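You operate a simulated robot arm through the tools that you are given. There is no shell and no other tool.

Carry out the task below with a simulated robot arm. There is one attempt and no reset: what you move stays moved.

JOB
Release the brake, turn the beam to the blue card's bearing, brake again.
Fine: switch the rotator box on first and off last.

The check looks at the end state, three seconds after you hand in, the way a careful person would. Anything else that was tipped, shoved, dropped, spilled or broken makes it a failure.

ROBOT AND FRAMES
A 6-joint arm with a two-finger parallel gripper, fixed in place. Base frame: the origin is on the floor under the middle of its stand, x ahead of it, y to its left, z up; the work surface is at about z = 74. Readings come in cm, degrees, newtons and seconds.
It reaches about 106.6 cm from its shoulder. Its first joint turns from -166.0 to 166.0 degrees. Payload 3.91 kg.
Tool frame: the origin (TCP) lies between the finger pads and is the grasp point; the fingertips stand 3 cm ahead of it; z points along the fingers, y is the line along which they close. The gripper opens to 11 cm. The fingers are 2 cm wide and 1 cm thick; the gripper's body (4.8 by 11.2 cm) begins 5.5 cm behind the TCP.
Orientation is that of the tool frame in the base frame, as [roll, pitch, yaw] about the fixed x, y, z axes, in that order (R = Rz(yaw) Ry(pitch) Rx(roll)). With the fingers straight down and closing along the base's y, the tool's x points along the base's -x, its y along +y and its z along -z.

CONTROLS
- The arm moves only by the tool move_arm. Its argument "increments" is a list of rows, each a list of 7 numbers: the shift along the base's x, y, z in m, then the turn, a rotation vector about the base's x, y, z in degrees, then the gripper command, from -1 (fully open) to 1 (shut), values between in proportion. In form: [[tx, ty, tz, rx, ry, rz, jaw], ...]. A call has 1 to 20 rows; each row shifts and turns the commanded pose from where the row before left it. A row lasts 0.2 s, in which the tool goes at most 5 cm and 8.6 degrees; a call with a longer step from one row to the next is refused whole, and so is a gripper value outside its range. A pose out of reach is approached as far as the arm can. The call stops where the force on the tool passes 40 N (or 10 N more than at its start, if that is more) or the arm is blocked; 0.2 s more then pass. The fingers move at their own pace (about 15.3 cm/s each) and stop on an object; they squeeze with about 20 N. The grip force told is the motor's: it shows also when the fingers shut on nothing. Time passes only in rows, and 0.2 s behind the last, so rows that do not move let the fingers close. The reply holds the time, the measured pose of the TCP, the force on the tool along the base axes, the opening and the grip force, in the units named above and with some noise, with the torque about the TCP (base axes, N m) and any sound that the robot's microphone picked up.
- Cameras (640 x 400 px; columns grow to the right, rows downward): "scene" is fixed at [22.11, 64.97, 178.7]; the picture's right is [-0.61, -0.80, 0.00], its down [-0.41, 0.31, -0.85] and it looks along [0.68, -0.52, -0.52] (base axes); focal length 314 px, centre (320, 200). "wrist" rides on the gripper at [7.2, 1.7, -10.3] in the tool frame; the picture's right is [-0.23, 0.97, 0.00], its down [-0.76, -0.18, -0.62] and it looks along [-0.61, -0.14, 0.78] (tool axes); focal length 222 px, centre (320, 200). There is no depth. A picture from a camera that has moved, and an enlarged one, comes with that camera's place and axes in the base frame and with its lens.
- capture(camera): a new picture of that camera. The clock stands still meanwhile.
- enlarge(camera, box): a new picture of the part [left, top, right, bottom] of that camera's present view, enlarged. The clock stands still meanwhile.
- sign_off(): hands the job in; it is judged then, once.

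Nothing tells you positions but the pictures and the camera data. Unless the task says otherwise, let go and move clear before handing in.

The tools are called by a JSON object that holds its "name" and its "arguments". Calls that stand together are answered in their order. move_arm: Moves the arm, as the interface text tells. Its arguments: {"type":"object","properties":{"increments":{"type":"array","items":{"type":"array","items":{"type":"number"}}}},"required":["increments"]} The other tools are called the same way: capture (camera) takes a picture; enlarge (camera, box) takes an enlarged picture of a part of a camera's view; sign_off () hands the job in.

At the start:

```text
t: 0.0
tool_pos: [52.11, 18.99, 145.17]
tool_rot: [-180.0, -0.1, -179.9]
force: [0.4, -0.9, -0.3]
moment: [-0.02, 0.0, -0.01]
gripper_width: 11.03
grip_force: 0.0
```

scene: 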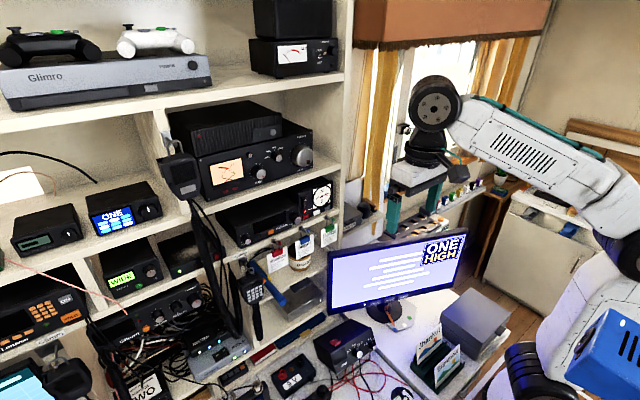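
wrist: 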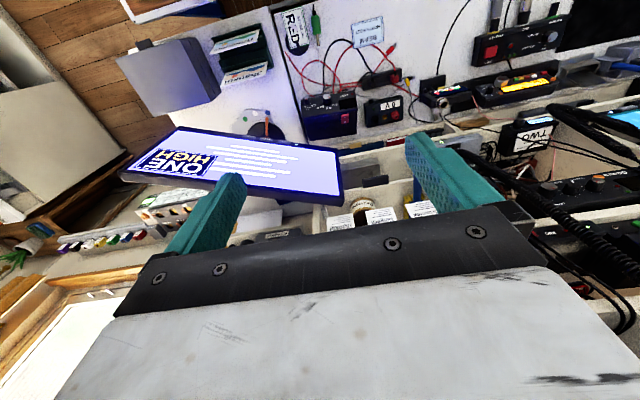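

I see a cluttered radio-shack desk with shelves, a monitor and several boxes; I can't yet tell which is the rotator box. I'll take enlarged views to find the rotator controller, the brake, the dial and the coloured cards.

{"name": "enlarge", "arguments": {"camera": "scene", "box": [160, 90, 360, 215]}}

{"name": "enlarge", "arguments": {"camera": "scene", "box": [220, 180, 420, 305]}}

{"name": "enlarge", "arguments": {"camera": "scene", "box": [220, 275, 420, 400]}}

{"name": "enlarge", "arguments": {"camera": "scene", "box": [0, 170, 240, 320]}}

{"name": "enlarge", "arguments": {"camera": "scene", "box": [0, 280, 240, 400]}}

{"name": "enlarge", "arguments": {"camera": "scene", "box": [380, 220, 580, 345]}}

{"name": "enlarge", "arguments": {"camera": "wrist", "box": [260, 0, 640, 240]}}

{"name": "enlarge", "arguments": {"camera": "wrist", "box": [0, 0, 380, 240]}}

```text
3.20 times, centred on (260, 152) of scene
camera zoom: at [22.11, 64.97, 178.7], right [-0.61, -0.8, 0.0], down [-0.41, 0.31, -0.85], along [0.68, -0.52, -0.52], focal length 1003 px, centre (512, 352)
```

zoom: 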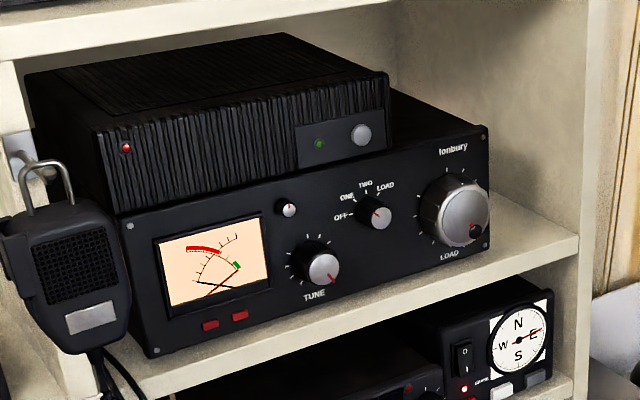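

```text
3.20 times, centred on (320, 242) of scene
camera zoom: at [22.11, 64.97, 178.7], right [-0.61, -0.8, 0.0], down [-0.41, 0.31, -0.85], along [0.68, -0.52, -0.52], focal length 1003 px, centre (320, 64)
```

zoom: 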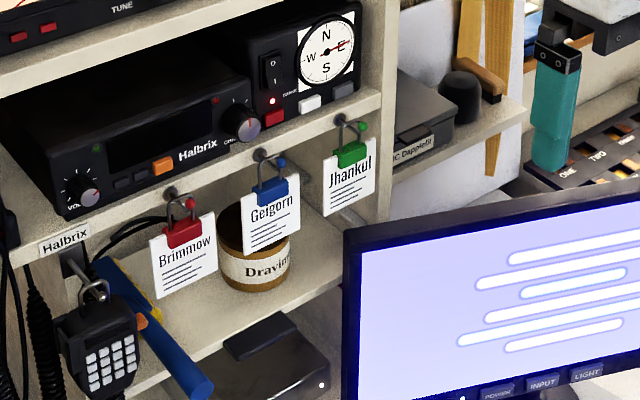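

```text
3.20 times, centred on (320, 338) of scene
camera zoom: at [22.11, 64.97, 178.7], right [-0.61, -0.8, 0.0], down [-0.41, 0.31, -0.85], along [0.68, -0.52, -0.52], focal length 1003 px, centre (320, -240)
```

zoom: 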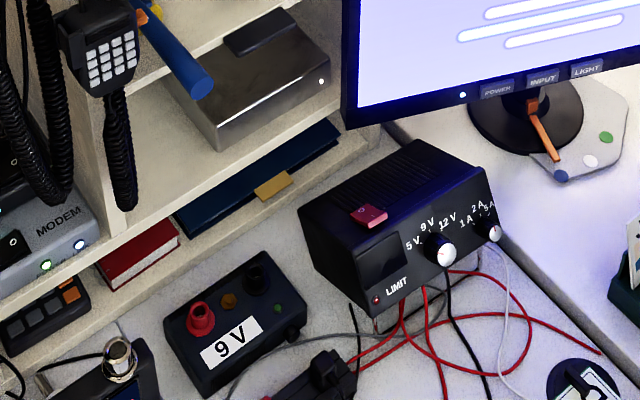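

```text
2.67 times, centred on (120, 245) of scene
camera zoom: at [22.11, 64.97, 178.7], right [-0.61, -0.8, 0.0], down [-0.41, 0.31, -0.85], along [0.68, -0.52, -0.52], focal length 836 px, centre (853, 80)
```

zoom: 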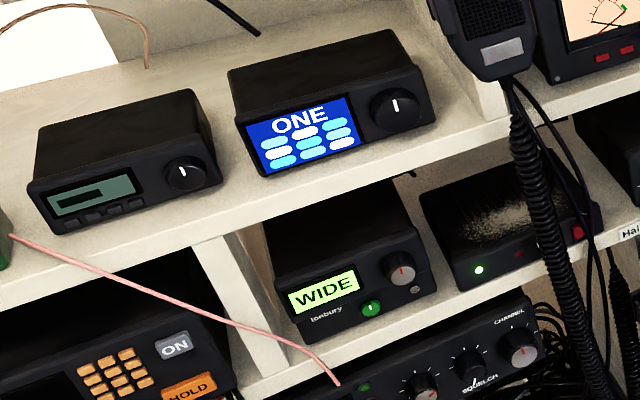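

```text
2.67 times, centred on (120, 340) of scene
camera zoom: at [22.11, 64.97, 178.7], right [-0.61, -0.8, 0.0], down [-0.41, 0.31, -0.85], along [0.68, -0.52, -0.52], focal length 836 px, centre (853, -173)
```

zoom: 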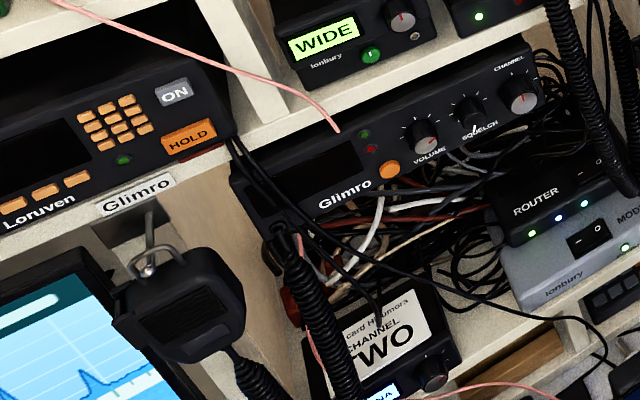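

```text
3.20 times, centred on (480, 282) of scene
camera zoom: at [22.11, 64.97, 178.7], right [-0.61, -0.8, 0.0], down [-0.41, 0.31, -0.85], along [0.68, -0.52, -0.52], focal length 1003 px, centre (-192, -64)
```

zoom: 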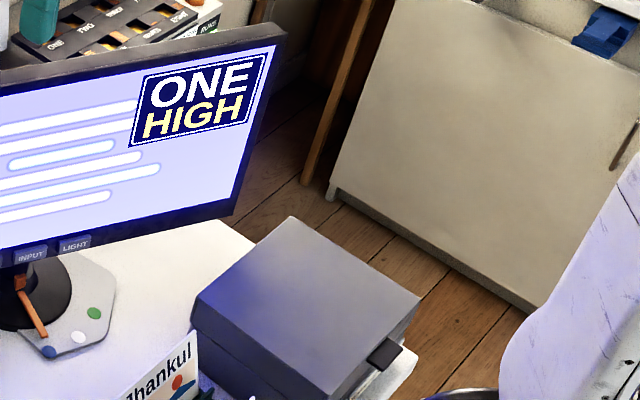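

```text
1.67 times, centred on (450, 120) of wrist
camera zoom: at [44.85, 20.51, 155.56], right [0.23, 0.97, 0.0], down [0.76, -0.18, 0.62], along [0.61, -0.14, -0.78], focal length 370 px, centre (103, 333)
```

zoom: 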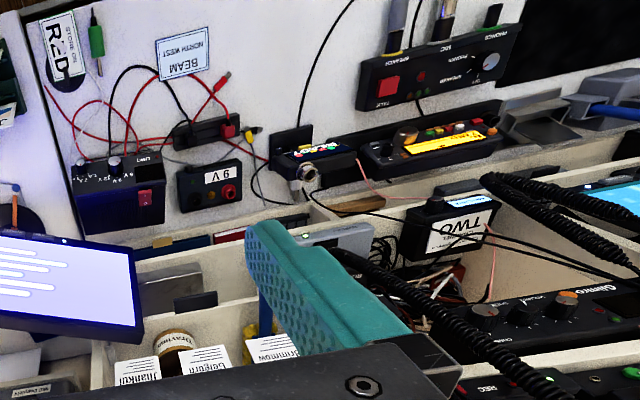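

```text
1.67 times, centred on (190, 120) of wrist
camera zoom: at [44.85, 20.51, 155.56], right [0.23, 0.97, 0.0], down [0.76, -0.18, 0.62], along [0.61, -0.14, -0.78], focal length 370 px, centre (537, 333)
```

zoom: 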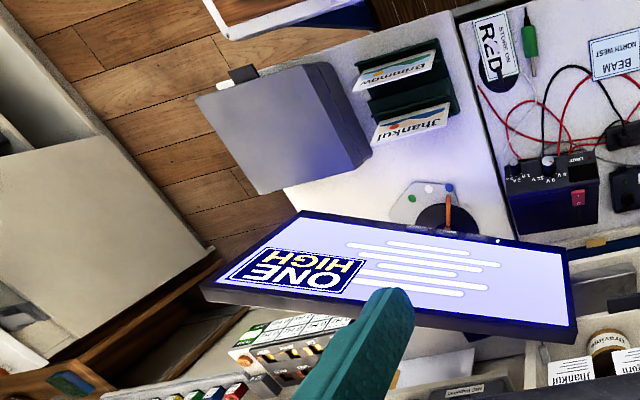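

The rotator box seems to be the compass unit to the right of the Halbrix radio, and three cards (red, blue, green clips) hang below it. I'll zoom closely into these and look for anything that states bearings.

{"name": "enlarge", "arguments": {"camera": "scene", "box": [288, 170, 352, 230]}}

{"name": "enlarge", "arguments": {"camera": "scene", "box": [260, 210, 350, 280]}}

{"name": "enlarge", "arguments": {"camera": "scene", "box": [290, 230, 330, 265]}}

{"name": "enlarge", "arguments": {"camera": "scene", "box": [395, 300, 475, 400]}}

{"name": "enlarge", "arguments": {"camera": "scene", "box": [375, 190, 475, 260]}}

{"name": "enlarge", "arguments": {"camera": "wrist", "box": [270, 0, 440, 110]}}

{"name": "enlarge", "arguments": {"camera": "wrist", "box": [200, 0, 300, 140]}}

{"name": "enlarge", "arguments": {"camera": "wrist", "box": [320, 180, 460, 240]}}

```text
6.67 times, centred on (320, 200) of scene
camera zoom: at [22.11, 64.97, 178.7], right [-0.61, -0.8, 0.0], down [-0.41, 0.31, -0.85], along [0.68, -0.52, -0.52], focal length 2090 px, centre (320, 200)
```

zoom: 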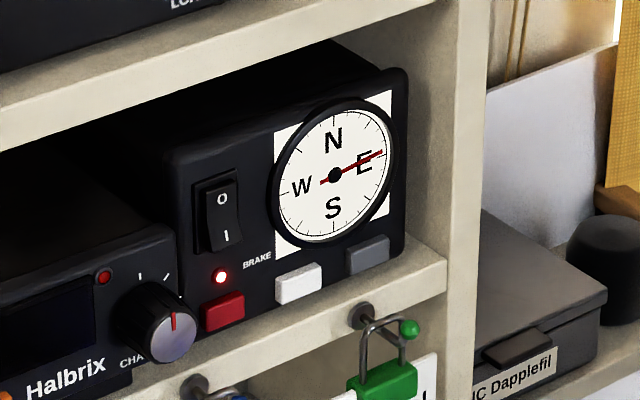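

```text
5.71 times, centred on (305, 245) of scene
camera zoom: at [22.11, 64.97, 178.7], right [-0.61, -0.8, 0.0], down [-0.41, 0.31, -0.85], along [0.68, -0.52, -0.52], focal length 1792 px, centre (406, -57)
```

zoom: 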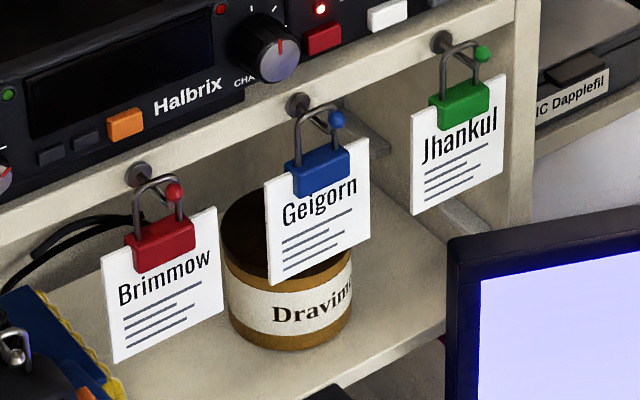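

```text
11.43 times, centred on (310, 248) of scene
camera zoom: at [22.11, 64.97, 178.7], right [-0.61, -0.8, 0.0], down [-0.41, 0.31, -0.85], along [0.68, -0.52, -0.52], focal length 3583 px, centre (434, -343)
```

zoom: 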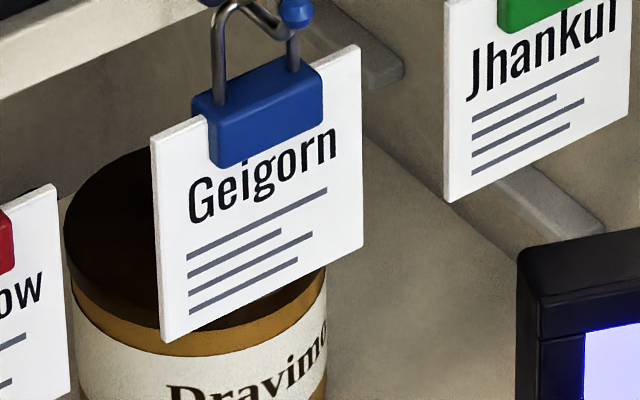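

```text
4.00 times, centred on (435, 350) of scene
camera zoom: at [22.11, 64.97, 178.7], right [-0.61, -0.8, 0.0], down [-0.41, 0.31, -0.85], along [0.68, -0.52, -0.52], focal length 1254 px, centre (-140, -400)
```

zoom: 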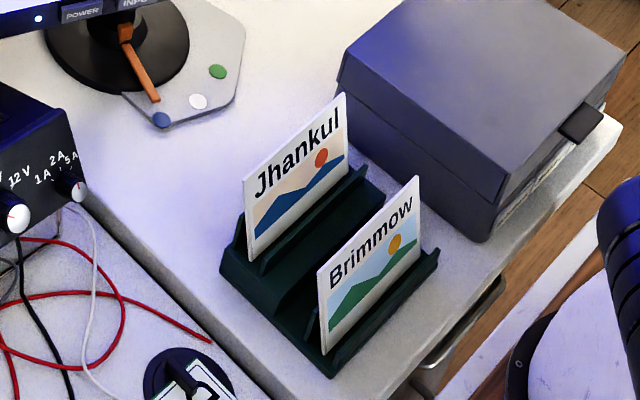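

```text
5.71 times, centred on (425, 225) of scene
camera zoom: at [22.11, 64.97, 178.7], right [-0.61, -0.8, 0.0], down [-0.41, 0.31, -0.85], along [0.68, -0.52, -0.52], focal length 1792 px, centre (-280, 57)
```

zoom: 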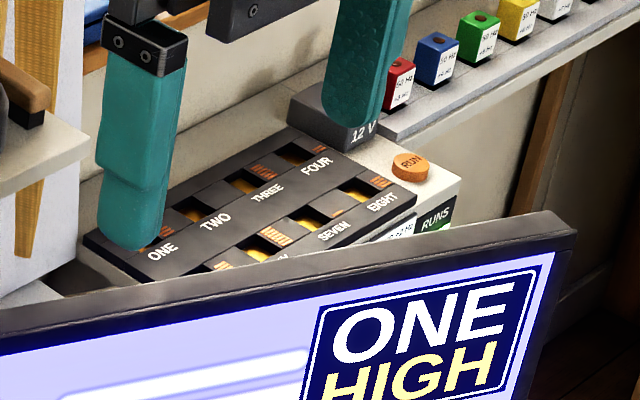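

```text
3.64 times, centred on (355, 55) of wrist
camera zoom: at [44.85, 20.51, 155.56], right [0.23, 0.97, 0.0], down [0.76, -0.18, 0.62], along [0.61, -0.14, -0.78], focal length 808 px, centre (193, 727)
```

zoom: 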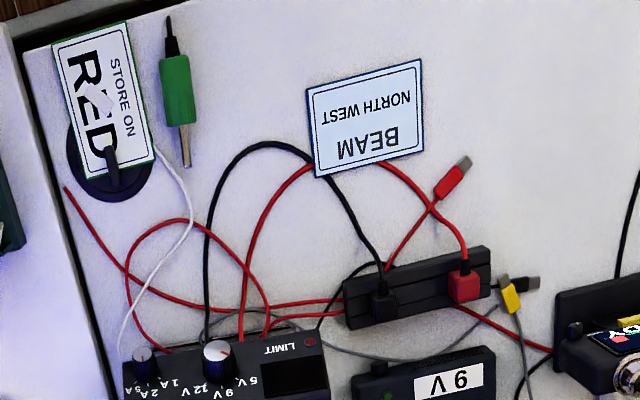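

```text
2.86 times, centred on (250, 70) of wrist
camera zoom: at [44.85, 20.51, 155.56], right [0.23, 0.97, 0.0], down [0.76, -0.18, 0.62], along [0.61, -0.14, -0.78], focal length 635 px, centre (520, 571)
```

zoom: 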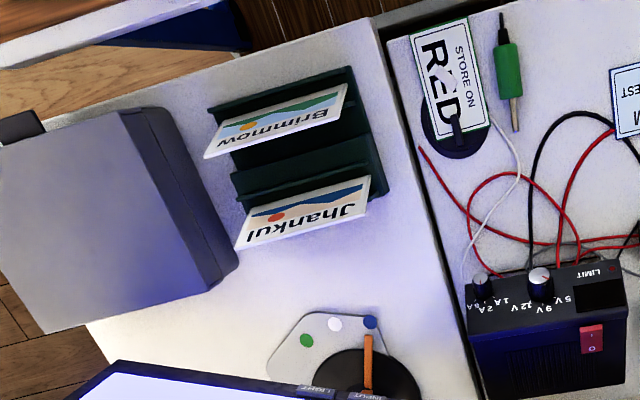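

```text
4.57 times, centred on (390, 210) of wrist
camera zoom: at [44.85, 20.51, 155.56], right [0.23, 0.97, 0.0], down [0.76, -0.18, 0.62], along [0.61, -0.14, -0.78], focal length 1015 px, centre (0, 154)
```

zoom: 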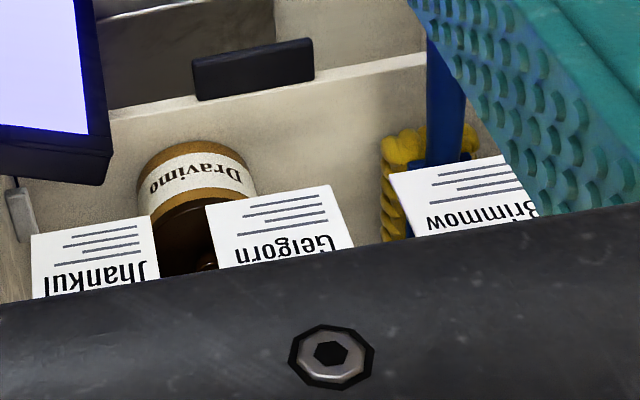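

The box on the middle shelf has an O/I rocker, a lit red lamp by "BRAKE", red, white and grey buttons and a compass dial pointing about east. A card on the desk says "BEAM NORTH WEST"; I'll check its colour and look for any other beam cards before moving.

{"name": "enlarge", "arguments": {"camera": "wrist", "box": [345, 10, 395, 55]}}

{"name": "enlarge", "arguments": {"camera": "wrist", "box": [270, 0, 330, 60]}}

{"name": "enlarge", "arguments": {"camera": "wrist", "box": [460, 90, 600, 180]}}

{"name": "enlarge", "arguments": {"camera": "wrist", "box": [480, 0, 640, 100]}}

{"name": "enlarge", "arguments": {"camera": "scene", "box": [298, 180, 336, 222]}}

{"name": "enlarge", "arguments": {"camera": "scene", "box": [0, 0, 240, 150]}}

{"name": "enlarge", "arguments": {"camera": "scene", "box": [300, 340, 480, 400]}}

{"name": "enlarge", "arguments": {"camera": "wrist", "box": [120, 0, 240, 60]}}

```text
8.89 times, centred on (370, 32) of wrist
camera zoom: at [44.85, 20.51, 155.56], right [0.23, 0.97, 0.0], down [0.76, -0.18, 0.62], along [0.61, -0.14, -0.78], focal length 1974 px, centre (-124, 1689)
```

zoom: 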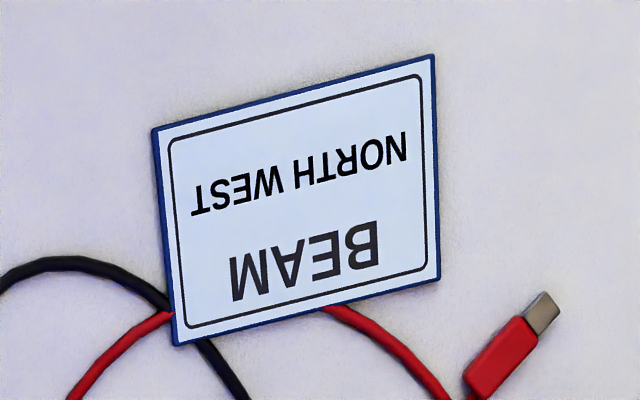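

```text
6.67 times, centred on (300, 30) of wrist
camera zoom: at [44.85, 20.51, 155.56], right [0.23, 0.97, 0.0], down [0.76, -0.18, 0.62], along [0.61, -0.14, -0.78], focal length 1481 px, centre (453, 1333)
```

zoom: 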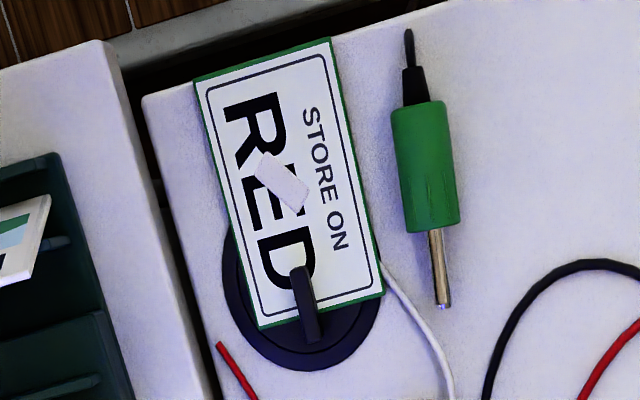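

```text
4.44 times, centred on (530, 135) of wrist
camera zoom: at [44.85, 20.51, 155.56], right [0.23, 0.97, 0.0], down [0.76, -0.18, 0.62], along [0.61, -0.14, -0.78], focal length 987 px, centre (-613, 489)
```

zoom: 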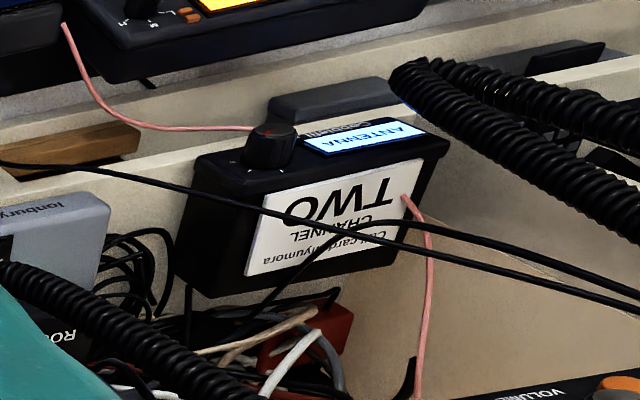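

```text
4.00 times, centred on (560, 50) of wrist
camera zoom: at [44.85, 20.51, 155.56], right [0.23, 0.97, 0.0], down [0.76, -0.18, 0.62], along [0.61, -0.14, -0.78], focal length 888 px, centre (-640, 800)
```

zoom: 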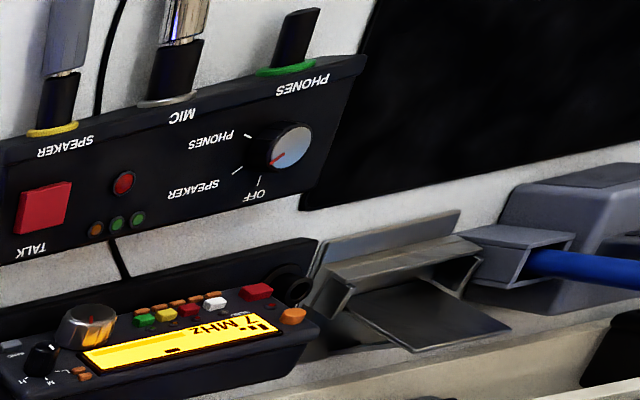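

```text
9.52 times, centred on (317, 201) of scene
camera zoom: at [22.11, 64.97, 178.7], right [-0.61, -0.8, 0.0], down [-0.41, 0.31, -0.85], along [0.68, -0.52, -0.52], focal length 2986 px, centre (349, 190)
```

zoom: 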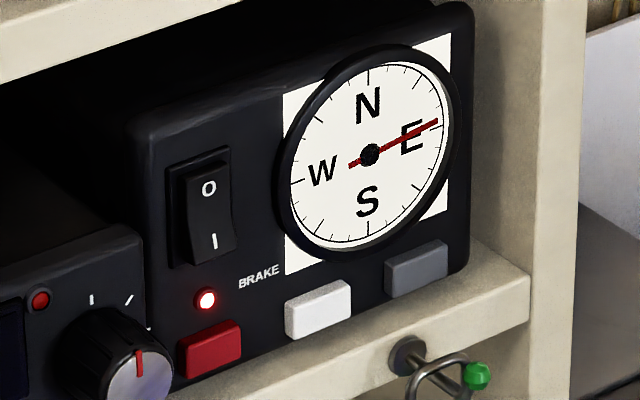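

```text
2.67 times, centred on (120, 75) of scene
camera zoom: at [22.11, 64.97, 178.7], right [-0.61, -0.8, 0.0], down [-0.41, 0.31, -0.85], along [0.68, -0.52, -0.52], focal length 836 px, centre (853, 533)
```

zoom: 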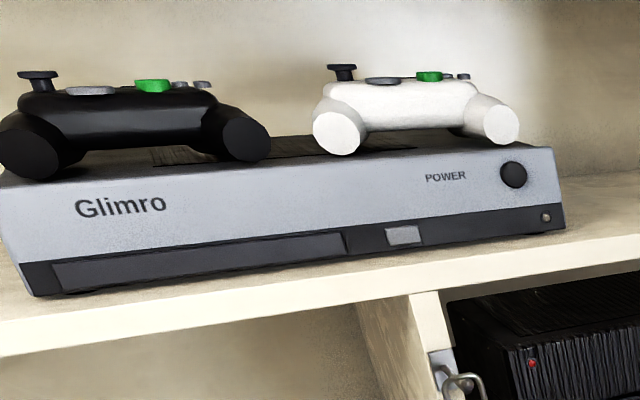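

```text
3.56 times, centred on (390, 370) of scene
camera zoom: at [22.11, 64.97, 178.7], right [-0.61, -0.8, 0.0], down [-0.41, 0.31, -0.85], along [0.68, -0.52, -0.52], focal length 1115 px, centre (71, -404)
```

zoom: 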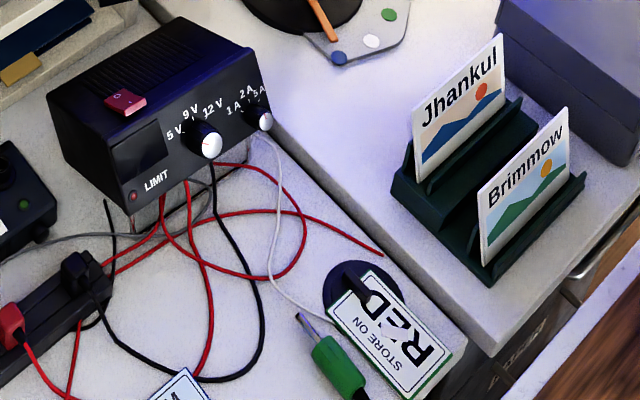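

```text
5.33 times, centred on (180, 30) of wrist
camera zoom: at [44.85, 20.51, 155.56], right [0.23, 0.97, 0.0], down [0.76, -0.18, 0.62], along [0.61, -0.14, -0.78], focal length 1185 px, centre (1067, 1107)
```

zoom: 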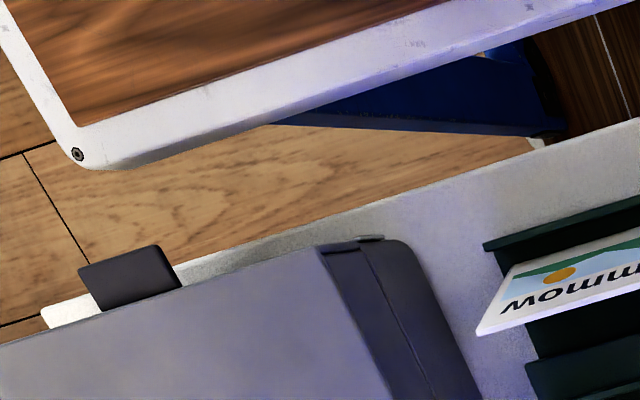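

The blue-edged card reads BEAM / NORTH WEST (the other loose card is green and unrelated), so the target is north-west (315°). The rotator box face sits near x≈80–83, y≈16–28, z≈130–139; I'll close the fingers and tilt the tool partway toward the shelf to get a second view for measuring.

{"name": "move_arm", "arguments": {"increments": [[0, 0, 0, 0, 0, 0, 1], [0, 0, 0, 0, -8, 0, 1], [0, 0, 0, 0, -8, 0, 1], [0, 0, 0, 0, -8, 0, 1], [0, 0, 0, 0, -8, 0, 1], [0, 0, 0, 0, -8, 0, 1], [0, 0, 0, 0, 0, 0, 1]]}}

{"name": "capture", "arguments": {"camera": "wrist"}}

{"name": "capture", "arguments": {"camera": "scene"}}

```text
t: 1.6
tool_pos: [52.07, 18.92, 145.29]
tool_rot: [179.9, 40.1, 180.0]
force: [0.1, -0.4, 0.9]
moment: [0.0, 0.01, -0.02]
gripper_width: 0.0
grip_force: 20.4
```

```text
taken
camera wrist: at [39.89, 20.51, 148.46], right [0.17, 0.97, 0.15], down [0.18, -0.18, 0.97], along [0.97, -0.14, -0.21], focal length 222 px, centre (320, 200)
```

wrist: 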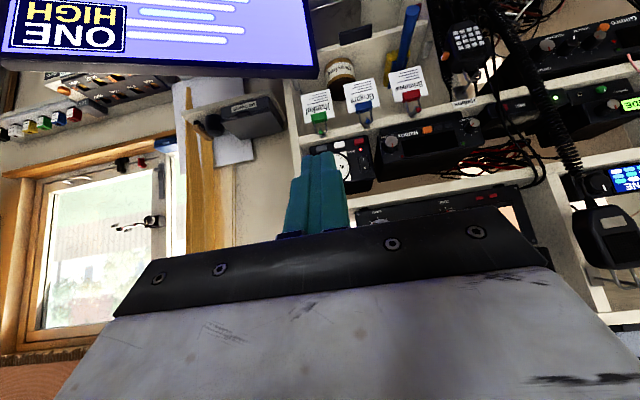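

```text
taken
```

scene: 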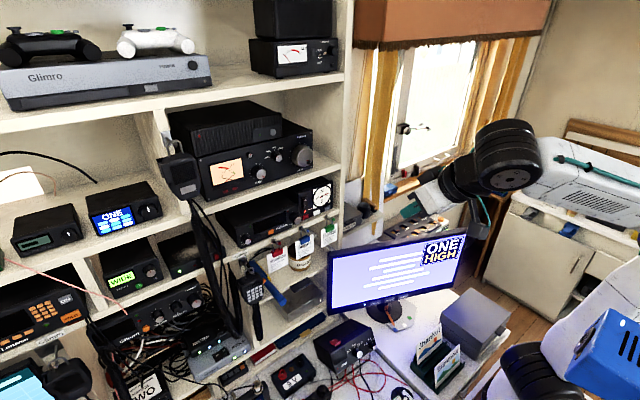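

The tilt worked and the closed fingers hide part of the box. I'll shift the tool sideways (to −y) so the wrist camera sees the box face fully, then triangulate.

{"name": "move_arm", "arguments": {"increments": [[0, -0.04, 0, 0, 0, 0, 1], [0, -0.04, 0, 0, 0, 0, 1], [0, -0.02, 0, 0, 0, 0, 1], [0, 0, 0, 0, 0, 0, 1]]}}

{"name": "capture", "arguments": {"camera": "wrist"}}

{"name": "enlarge", "arguments": {"camera": "wrist", "box": [330, 100, 490, 200]}}

```text
t: 2.6
tool_pos: [51.96, 8.78, 145.12]
tool_rot: [180.0, 40.0, 179.9]
force: [0.3, 0.9, -0.2]
moment: [0.04, -0.02, 0.0]
gripper_width: 0.0
grip_force: 19.9
```

```text
taken
camera wrist: at [39.88, 10.54, 148.45], right [0.17, 0.97, 0.15], down [0.18, -0.18, 0.97], along [0.97, -0.14, -0.21], focal length 222 px, centre (320, 200)
```

wrist: 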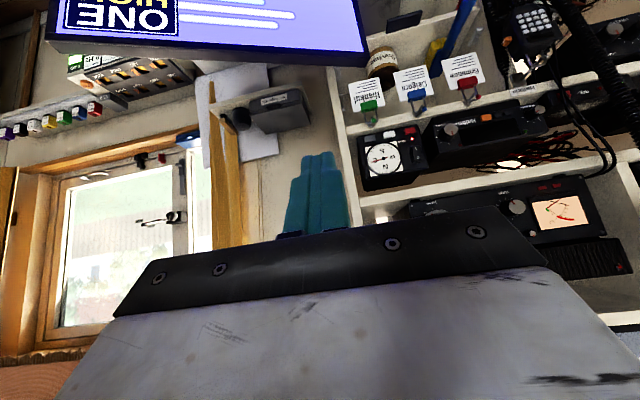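

```text
4.00 times, centred on (410, 150) of wrist
camera zoom: at [39.88, 10.54, 148.45], right [0.17, 0.97, 0.15], down [0.18, -0.18, 0.97], along [0.97, -0.14, -0.21], focal length 888 px, centre (-40, 400)
```

zoom: 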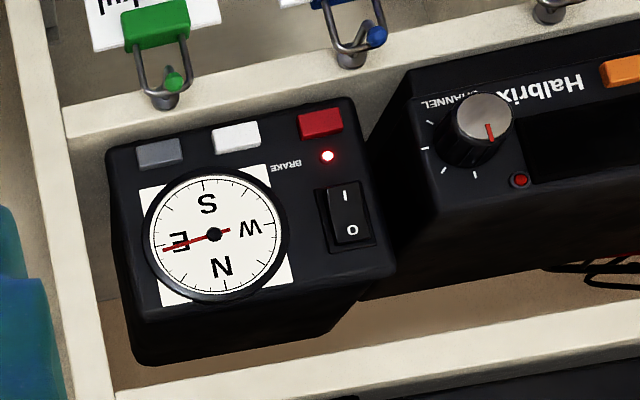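

Triangulating both views puts the box face at about x=82.6: red button (y 23.9, z 128.9), white (20.0, 128.8), grey (16.2, 128.7), rocker centred (24.1, 134.0) with "I" as its lower half, which is still standing out, so the box is off. Next I'll turn the fingers to point level at the shelf and stand off in front of the rocker.

{"name": "move_arm", "arguments": {"increments": [[0, 0, 0, 0, -8.3333, 0, 1], [0, 0, 0, 0, -8.3333, 0, 1], [0, 0, 0, 0, -8.3333, 0, 1], [0, 0, 0, 0, -8.3333, 0, 1], [0, 0, 0, 0, -8.3333, 0, 1], [0, 0, 0, 0, -8.3333, 0, 1], [0, 0, 0, 0, 0, 0, 1]]}}

{"name": "capture", "arguments": {"camera": "scene"}}

{"name": "capture", "arguments": {"camera": "wrist"}}

```text
t: 4.2
tool_pos: [52.09, 8.84, 145.1]
tool_rot: [15.5, 89.8, 15.5]
force: [-0.1, -0.6, -0.9]
moment: [0.01, -0.05, -0.01]
gripper_width: 0.0
grip_force: 20.2
```

```text
taken
```

scene: 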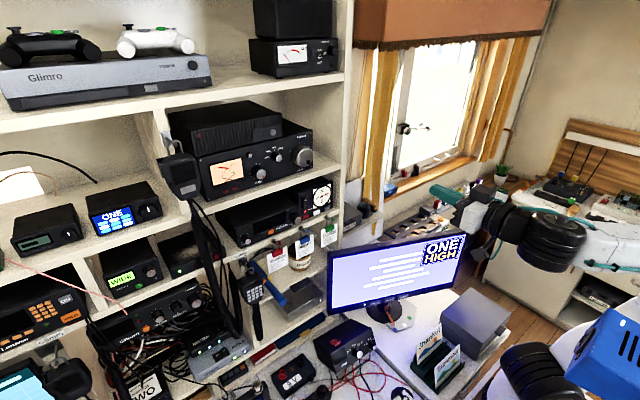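

```text
taken
camera wrist: at [41.73, 10.52, 137.96], right [0.0, 0.97, 0.23], down [-0.62, -0.18, 0.76], along [0.78, -0.14, 0.61], focal length 222 px, centre (320, 200)
```

wrist: 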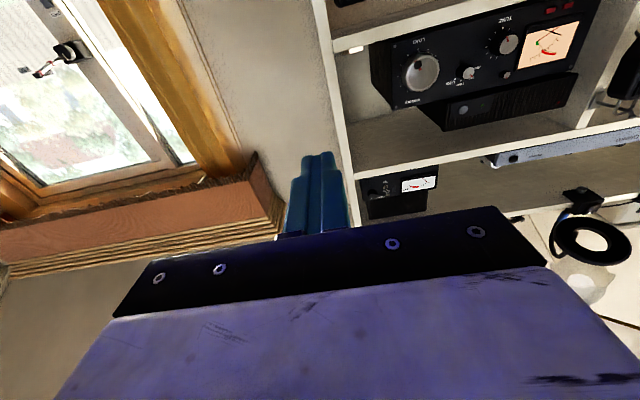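

The fingers now point level at the shelf and the way is clear. I'll move to a stand-off in front of the rocker's lower half at about (70, 24.1, 132.8).

{"name": "move_arm", "arguments": {"increments": [[0.03, 0.0254, -0.0205, 0, 0, 0, 1], [0.03, 0.0254, -0.0205, 0, 0, 0, 1], [0.03, 0.0254, -0.0205, 0, 0, 0, 1], [0.03, 0.0254, -0.0205, 0, 0, 0, 1], [0.03, 0.0254, -0.0205, 0, 0, 0, 1], [0.03, 0.0254, -0.0205, 0, 0, 0, 1], [0, 0, 0, 0, 0, 0, 1]]}}

{"name": "capture", "arguments": {"camera": "scene"}}

{"name": "enlarge", "arguments": {"camera": "scene", "box": [288, 170, 352, 230]}}

{"name": "capture", "arguments": {"camera": "wrist"}}

```text
t: 5.8
tool_pos: [70.18, 24.09, 132.94]
tool_rot: [-76.6, 89.9, -76.5]
force: [-0.4, -0.3, -0.3]
moment: [0.04, 0.01, 0.03]
gripper_width: 0.0
grip_force: 19.4
```

```text
taken
```

scene: 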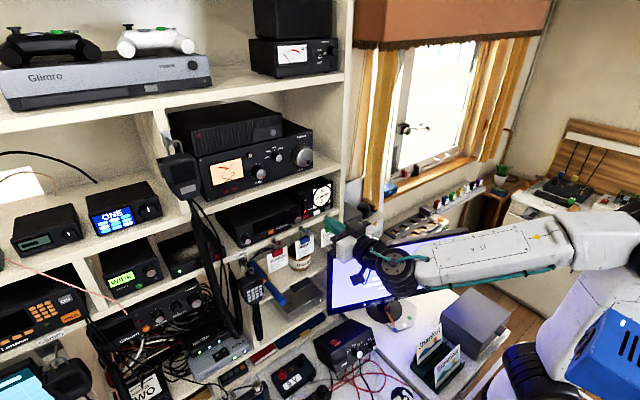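

```text
6.67 times, centred on (320, 200) of scene
camera zoom: at [22.11, 64.97, 178.7], right [-0.61, -0.8, 0.0], down [-0.41, 0.31, -0.85], along [0.68, -0.52, -0.52], focal length 2090 px, centre (320, 200)
```

zoom: 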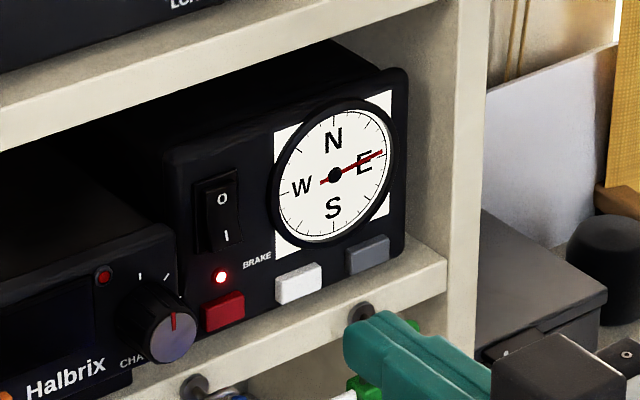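

```text
taken
camera wrist: at [59.84, 25.67, 125.75], right [0.0, 0.97, 0.23], down [-0.62, -0.18, 0.76], along [0.78, -0.14, 0.61], focal length 222 px, centre (320, 200)
```

wrist: 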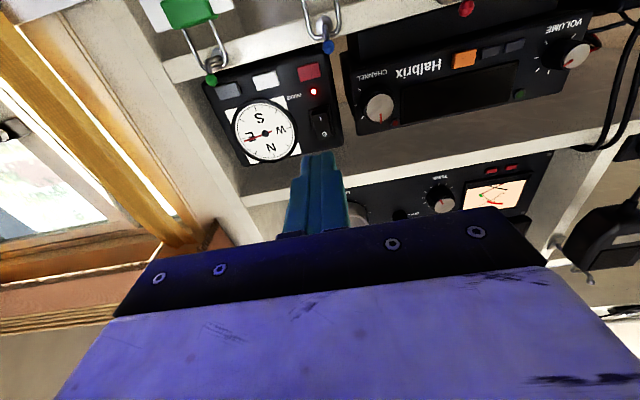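

The fingers line up in front of the rocker's "I" half and the scene camera keeps a clear view of the dial. I'll advance to just short of the switch.

{"name": "move_arm", "arguments": {"increments": [[0.03, 0, 0, 0, 0, 0, 1], [0.03, 0, 0, 0, 0, 0, 1], [0.018, 0, 0, 0, 0, 0, 1], [0.002, 0, 0, 0, 0, 0, 1]]}}

{"name": "enlarge", "arguments": {"camera": "scene", "box": [288, 170, 352, 230]}}

{"name": "enlarge", "arguments": {"camera": "wrist", "box": [220, 40, 420, 240]}}

```text
t: 6.8
tool_pos: [78.13, 24.1, 132.98]
tool_rot: [160.7, 90.0, 160.7]
force: [-0.1, 0.7, 0.6]
moment: [0.01, 0.01, 0.01]
gripper_width: 0.0
grip_force: 19.6
```

```text
6.67 times, centred on (320, 200) of scene
camera zoom: at [22.11, 64.97, 178.7], right [-0.61, -0.8, 0.0], down [-0.41, 0.31, -0.85], along [0.68, -0.52, -0.52], focal length 2090 px, centre (320, 200)
```

zoom: 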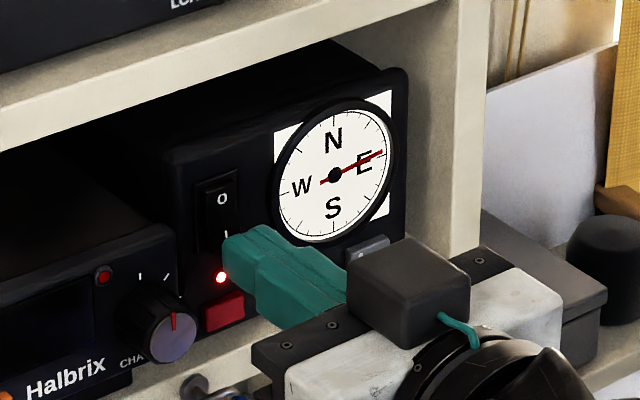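

```text
2.00 times, centred on (320, 140) of wrist
camera zoom: at [67.72, 25.74, 125.71], right [0.0, 0.97, 0.23], down [-0.62, -0.18, 0.76], along [0.78, -0.14, 0.61], focal length 444 px, centre (320, 320)
```

zoom: 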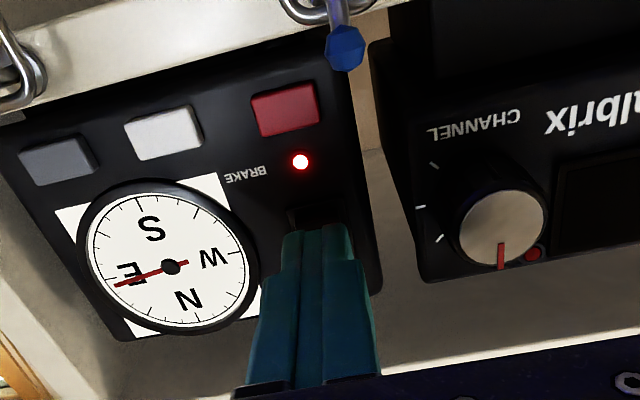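

The tip is about 1 cm short of the rocker's lower half and well aligned. I'll press in small steps.

{"name": "move_arm", "arguments": {"increments": [[0.002, 0, 0, 0, 0, 0, 1], [0.002, 0, 0, 0, 0, 0, 1], [0.002, 0, 0, 0, 0, 0, 1], [0.002, 0, 0, 0, 0, 0, 1], [0.002, 0, 0, 0, 0, 0, 1]]}}

{"name": "enlarge", "arguments": {"camera": "wrist", "box": [220, 40, 420, 240]}}

```text
t: 8.0
tool_pos: [79.06, 24.04, 132.9]
tool_rot: [171.1, 89.9, 171.2]
force: [-5.7, 0.0, -2.6]
moment: [-0.02, 0.01, -0.02]
gripper_width: 0.0
grip_force: 19.5
```

```text
2.00 times, centred on (320, 140) of wrist
camera zoom: at [68.7, 25.76, 125.68], right [0.0, 0.97, 0.23], down [-0.62, -0.18, 0.76], along [0.78, -0.14, 0.61], focal length 444 px, centre (320, 320)
```

zoom: 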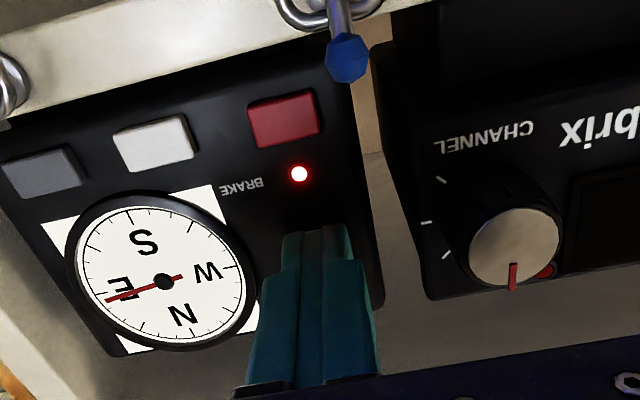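

Contact has begun (about 6 N back against the tip), with no click yet. I'll press a little further in small steps.

{"name": "move_arm", "arguments": {"increments": [[0.001, 0, 0, 0, 0, 0, 1], [0.001, 0, 0, 0, 0, 0, 1], [0.001, 0, 0, 0, 0, 0, 1], [0.001, 0, 0, 0, 0, 0, 1]]}}

{"name": "enlarge", "arguments": {"camera": "wrist", "box": [220, 40, 420, 240]}}

{"name": "enlarge", "arguments": {"camera": "scene", "box": [298, 180, 336, 222]}}

```text
t: 8.7
tool_pos: [79.02, 24.07, 132.83]
tool_rot: [169.3, 89.9, 169.3]
force: [-26.8, -3.4, -1.4]
moment: [-0.04, -0.18, -0.17]
gripper_width: 0.0
grip_force: 20.5
stopped in row 3: the force on the tool passed its limit at 43 N (the readings are from after the stop); the commanded pose is now the measured one
```

```text
2.00 times, centred on (320, 140) of wrist
camera zoom: at [68.7, 25.75, 125.69], right [0.0, 0.97, 0.23], down [-0.62, -0.18, 0.76], along [0.78, -0.14, 0.61], focal length 444 px, centre (320, 320)
```

zoom: 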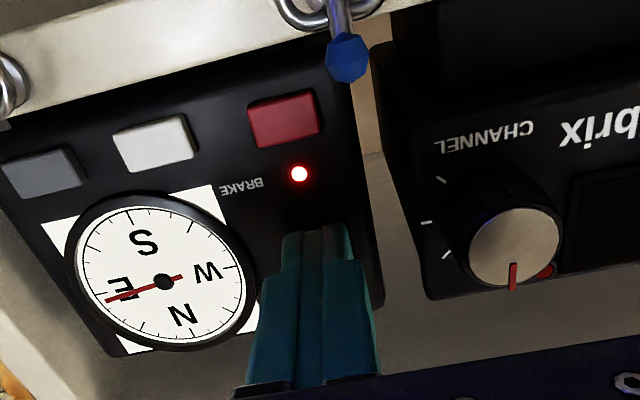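

```text
9.52 times, centred on (317, 201) of scene
camera zoom: at [22.11, 64.97, 178.7], right [-0.61, -0.8, 0.0], down [-0.41, 0.31, -0.85], along [0.68, -0.52, -0.52], focal length 2986 px, centre (349, 190)
```

zoom: 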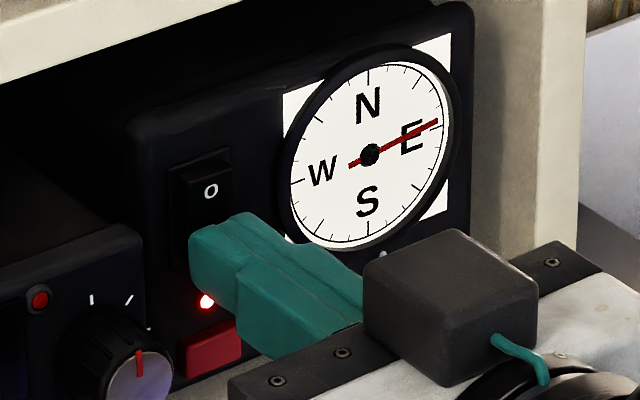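

The force rose to its limit, so the tip is against something solid; the "O" half now appears to stand out. I'll back off and inspect the rocker.

{"name": "move_arm", "arguments": {"increments": [[-0.01, 0, 0, 0, 0, 0, 1], [-0.03, 0, 0, 0, 0, 0, 1], [-0.03, 0, 0, 0, 0, 0, 1]]}}

{"name": "enlarge", "arguments": {"camera": "scene", "box": [298, 180, 336, 222]}}

{"name": "enlarge", "arguments": {"camera": "wrist", "box": [190, 40, 350, 170]}}

```text
t: 9.5
tool_pos: [72.25, 23.97, 132.69]
tool_rot: [-169.2, 89.7, -169.2]
force: [0.4, -0.7, -1.0]
moment: [-0.04, -0.01, 0.02]
gripper_width: 0.0
grip_force: 19.6
```

```text
9.52 times, centred on (317, 201) of scene
camera zoom: at [22.11, 64.97, 178.7], right [-0.61, -0.8, 0.0], down [-0.41, 0.31, -0.85], along [0.68, -0.52, -0.52], focal length 2986 px, centre (349, 190)
```

zoom: 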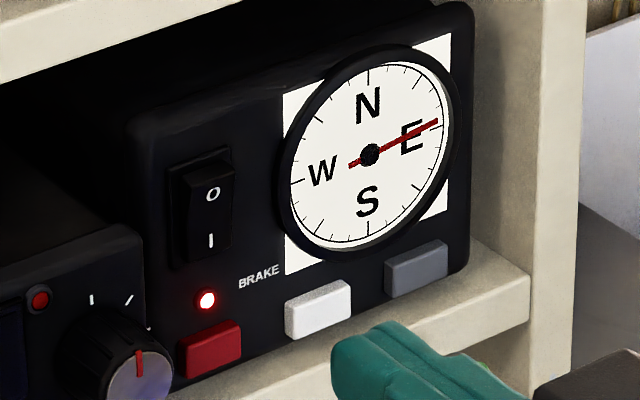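

```text
3.08 times, centred on (270, 105) of wrist
camera zoom: at [61.94, 25.75, 125.57], right [0.0, 0.97, 0.23], down [-0.62, -0.18, 0.76], along [0.78, -0.14, 0.6], focal length 684 px, centre (474, 492)
```

zoom: 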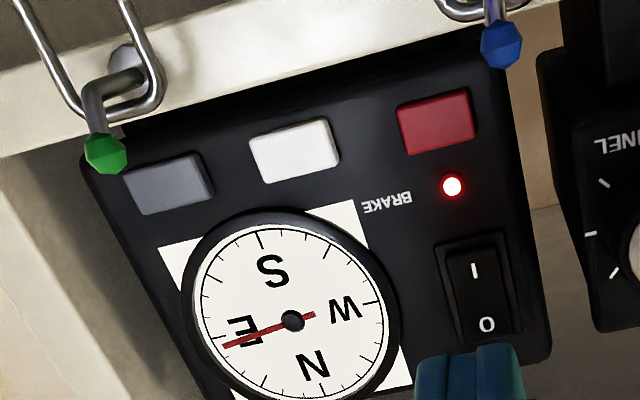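

The rocker has flipped: "I" is in and "O" now stands out, so the box is on; the brake lamp is still lit. Next I'll go down to the red BRAKE button's height and approach it.

{"name": "move_arm", "arguments": {"increments": [[0, 0, -0.0185, 0, 0, 0, 1], [0, 0, -0.0185, 0, 0, 0, 1], [0.03, 0, 0, 0, 0, 0, 1], [0.028, 0, 0, 0, 0, 0, 1], [0, 0, 0, 0, 0, 0, 1]]}}

{"name": "enlarge", "arguments": {"camera": "scene", "box": [288, 170, 352, 230]}}

{"name": "capture", "arguments": {"camera": "wrist"}}

{"name": "enlarge", "arguments": {"camera": "wrist", "box": [220, 40, 420, 240]}}

```text
t: 10.7
tool_pos: [78.04, 24.09, 128.95]
tool_rot: [176.4, 90.0, 176.5]
force: [0.2, 0.8, -0.8]
moment: [0.03, 0.0, 0.02]
gripper_width: 0.01
grip_force: 20.1
```

```text
6.67 times, centred on (320, 200) of scene
camera zoom: at [22.11, 64.97, 178.7], right [-0.61, -0.8, 0.0], down [-0.41, 0.31, -0.85], along [0.68, -0.52, -0.52], focal length 2090 px, centre (320, 200)
```

zoom: 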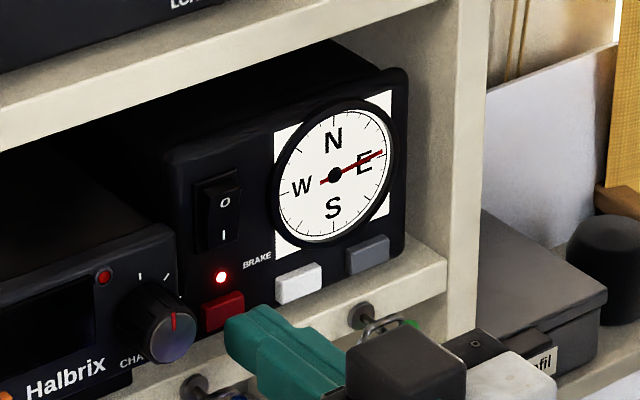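

```text
taken
camera wrist: at [67.69, 25.77, 121.86], right [0.0, 0.97, 0.23], down [-0.62, -0.18, 0.76], along [0.78, -0.14, 0.6], focal length 222 px, centre (320, 200)
```

wrist: 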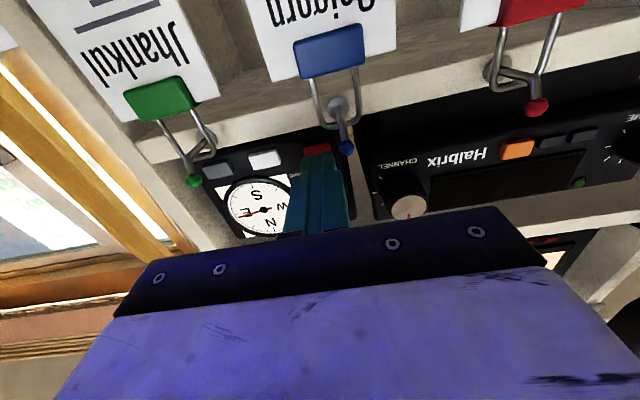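

```text
2.00 times, centred on (320, 140) of wrist
camera zoom: at [67.69, 25.77, 121.86], right [0.0, 0.97, 0.23], down [-0.62, -0.18, 0.76], along [0.78, -0.14, 0.6], focal length 444 px, centre (320, 320)
```

zoom: 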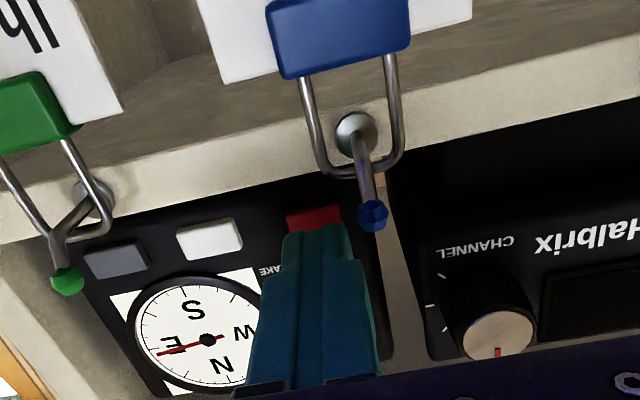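

The tip is about 1 cm short of the red button, but the blue hook's ball passes close on the right side. I'll shift 4 mm away from it and 2 mm up, then press gently.

{"name": "move_arm", "arguments": {"increments": [[0, -0.004, 0.002, 0, 0, 0, 1], [0.002, 0, 0, 0, 0, 0, 1], [0.002, 0, 0, 0, 0, 0, 1], [0.002, 0, 0, 0, 0, 0, 1], [0.002, 0, 0, 0, 0, 0, 1]]}}

{"name": "enlarge", "arguments": {"camera": "scene", "box": [288, 170, 352, 230]}}

{"name": "enlarge", "arguments": {"camera": "wrist", "box": [220, 40, 420, 240]}}

```text
t: 11.9
tool_pos: [78.83, 23.7, 129.31]
tool_rot: [179.9, 89.9, -180.0]
force: [0.4, 0.5, -0.7]
moment: [0.02, 0.01, -0.02]
gripper_width: 0.0
grip_force: 19.9
```

```text
6.67 times, centred on (320, 200) of scene
camera zoom: at [22.11, 64.97, 178.7], right [-0.61, -0.8, 0.0], down [-0.41, 0.31, -0.85], along [0.68, -0.52, -0.52], focal length 2090 px, centre (320, 200)
```

zoom: 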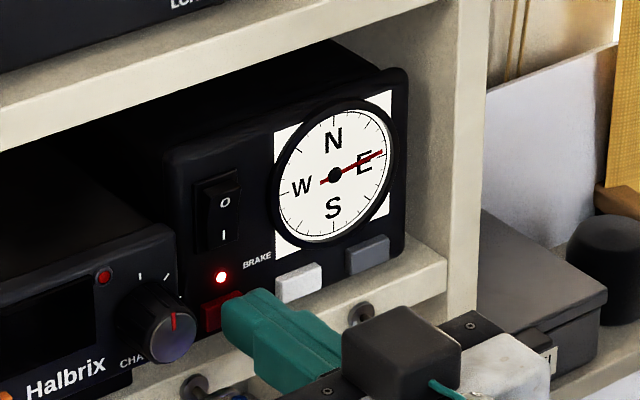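

```text
2.00 times, centred on (320, 140) of wrist
camera zoom: at [68.5, 25.34, 122.08], right [0.0, 0.97, 0.23], down [-0.62, -0.18, 0.76], along [0.78, -0.14, 0.6], focal length 444 px, centre (320, 320)
```

zoom: 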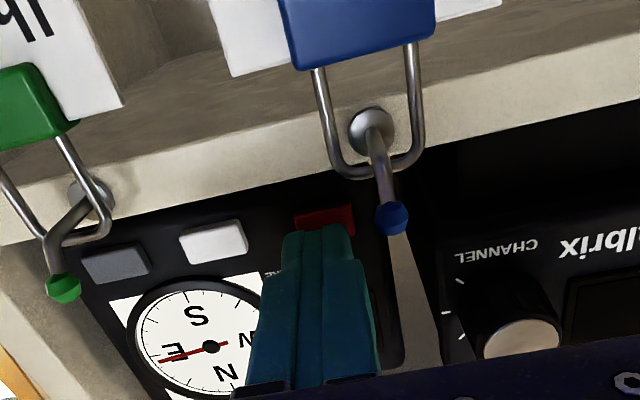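

Clearance to the hook is good and there's no contact yet. I'll press on in 1 mm steps.

{"name": "move_arm", "arguments": {"increments": [[0.001, 0, 0, 0, 0, 0, 1], [0.001, 0, 0, 0, 0, 0, 1], [0.001, 0, 0, 0, 0, 0, 1], [0.001, 0, 0, 0, 0, 0, 1]]}}

{"name": "enlarge", "arguments": {"camera": "scene", "box": [288, 170, 352, 230]}}

```text
t: 12.9
tool_pos: [79.25, 23.77, 129.24]
tool_rot: [-176.9, 89.8, -176.9]
force: [1.7, 0.4, -0.8]
moment: [-0.01, -0.02, 0.0]
gripper_width: 0.0
grip_force: 20.5
```

```text
6.67 times, centred on (320, 200) of scene
camera zoom: at [22.11, 64.97, 178.7], right [-0.61, -0.8, 0.0], down [-0.41, 0.31, -0.85], along [0.68, -0.52, -0.52], focal length 2090 px, centre (320, 200)
```

zoom: 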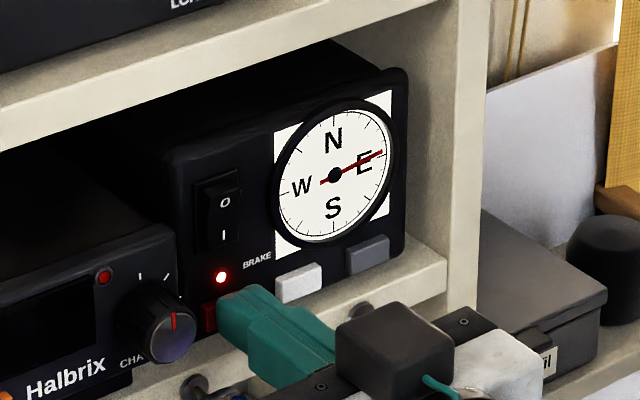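

{"name": "move_arm", "arguments": {"increments": [[0.001, 0, 0, 0, 0, 0, 1], [0.001, 0, 0, 0, 0, 0, 1]]}}

{"name": "enlarge", "arguments": {"camera": "scene", "box": [288, 170, 352, 230]}}

```text
t: 13.5
tool_pos: [79.38, 23.66, 129.22]
tool_rot: [-177.4, 89.8, -177.4]
force: [-0.8, 0.2, 0.3]
moment: [0.01, -0.04, 0.01]
gripper_width: 0.0
grip_force: 20.2
heard: click
```

```text
6.67 times, centred on (320, 200) of scene
camera zoom: at [22.11, 64.97, 178.7], right [-0.61, -0.8, 0.0], down [-0.41, 0.31, -0.85], along [0.68, -0.52, -0.52], focal length 2090 px, centre (320, 200)
```

zoom: 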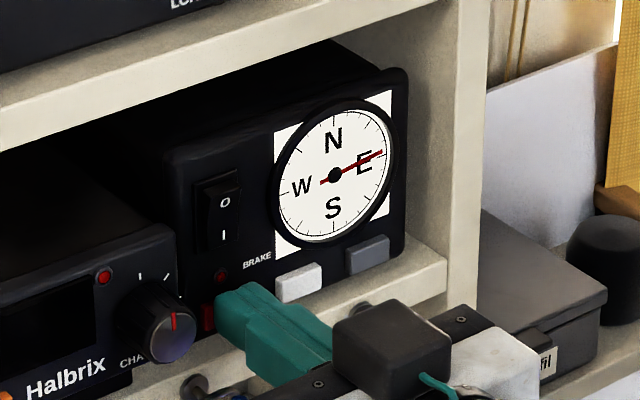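

A click, and the brake lamp went out: the brake is released. I'll back off, shift over to the white button, and stop just short of it.

{"name": "move_arm", "arguments": {"increments": [[-0.02, 0, 0, 0, 0, 0, 1], [-0.015, 0, 0, 0, 0, 0, 1], [0, -0.018, 0, 0, 0, 0, 1], [0, -0.019, 0, 0, 0, 0, 1], [0.02, 0, 0, 0, 0, 0, 1], [0.009, 0, 0, 0, 0, 0, 1], [0, 0, 0, 0, 0, 0, 1]]}}

{"name": "enlarge", "arguments": {"camera": "scene", "box": [288, 170, 352, 230]}}

{"name": "enlarge", "arguments": {"camera": "wrist", "box": [220, 40, 420, 240]}}

```text
t: 15.1
tool_pos: [78.79, 20.1, 129.44]
tool_rot: [-171.8, 89.8, -171.8]
force: [0.1, -0.2, -0.2]
moment: [-0.01, 0.01, -0.01]
gripper_width: 0.0
grip_force: 20.0
```

```text
6.67 times, centred on (320, 200) of scene
camera zoom: at [22.11, 64.97, 178.7], right [-0.61, -0.8, 0.0], down [-0.41, 0.31, -0.85], along [0.68, -0.52, -0.52], focal length 2090 px, centre (320, 200)
```

zoom: 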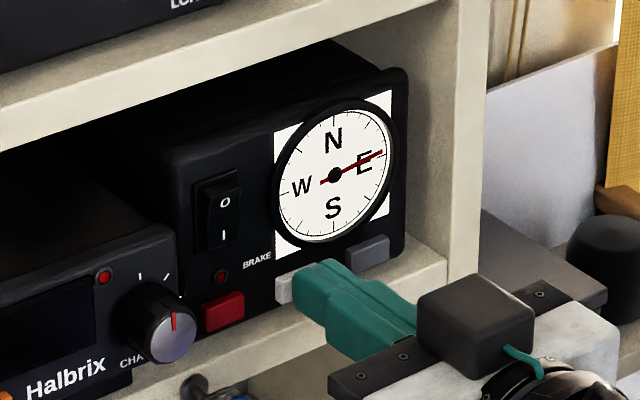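

```text
2.00 times, centred on (320, 140) of wrist
camera zoom: at [68.45, 21.68, 122.13], right [0.0, 0.97, 0.23], down [-0.62, -0.18, 0.76], along [0.78, -0.14, 0.6], focal length 444 px, centre (320, 320)
```

zoom: 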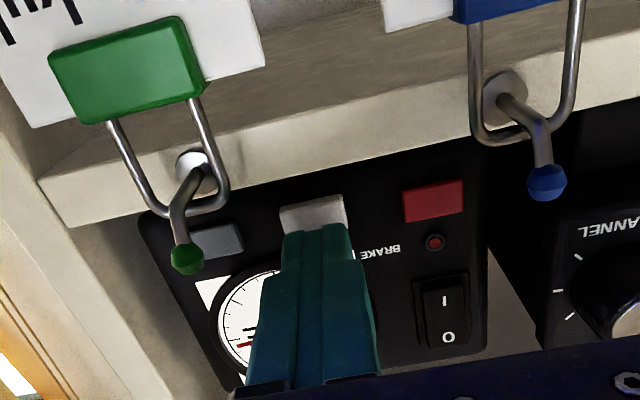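

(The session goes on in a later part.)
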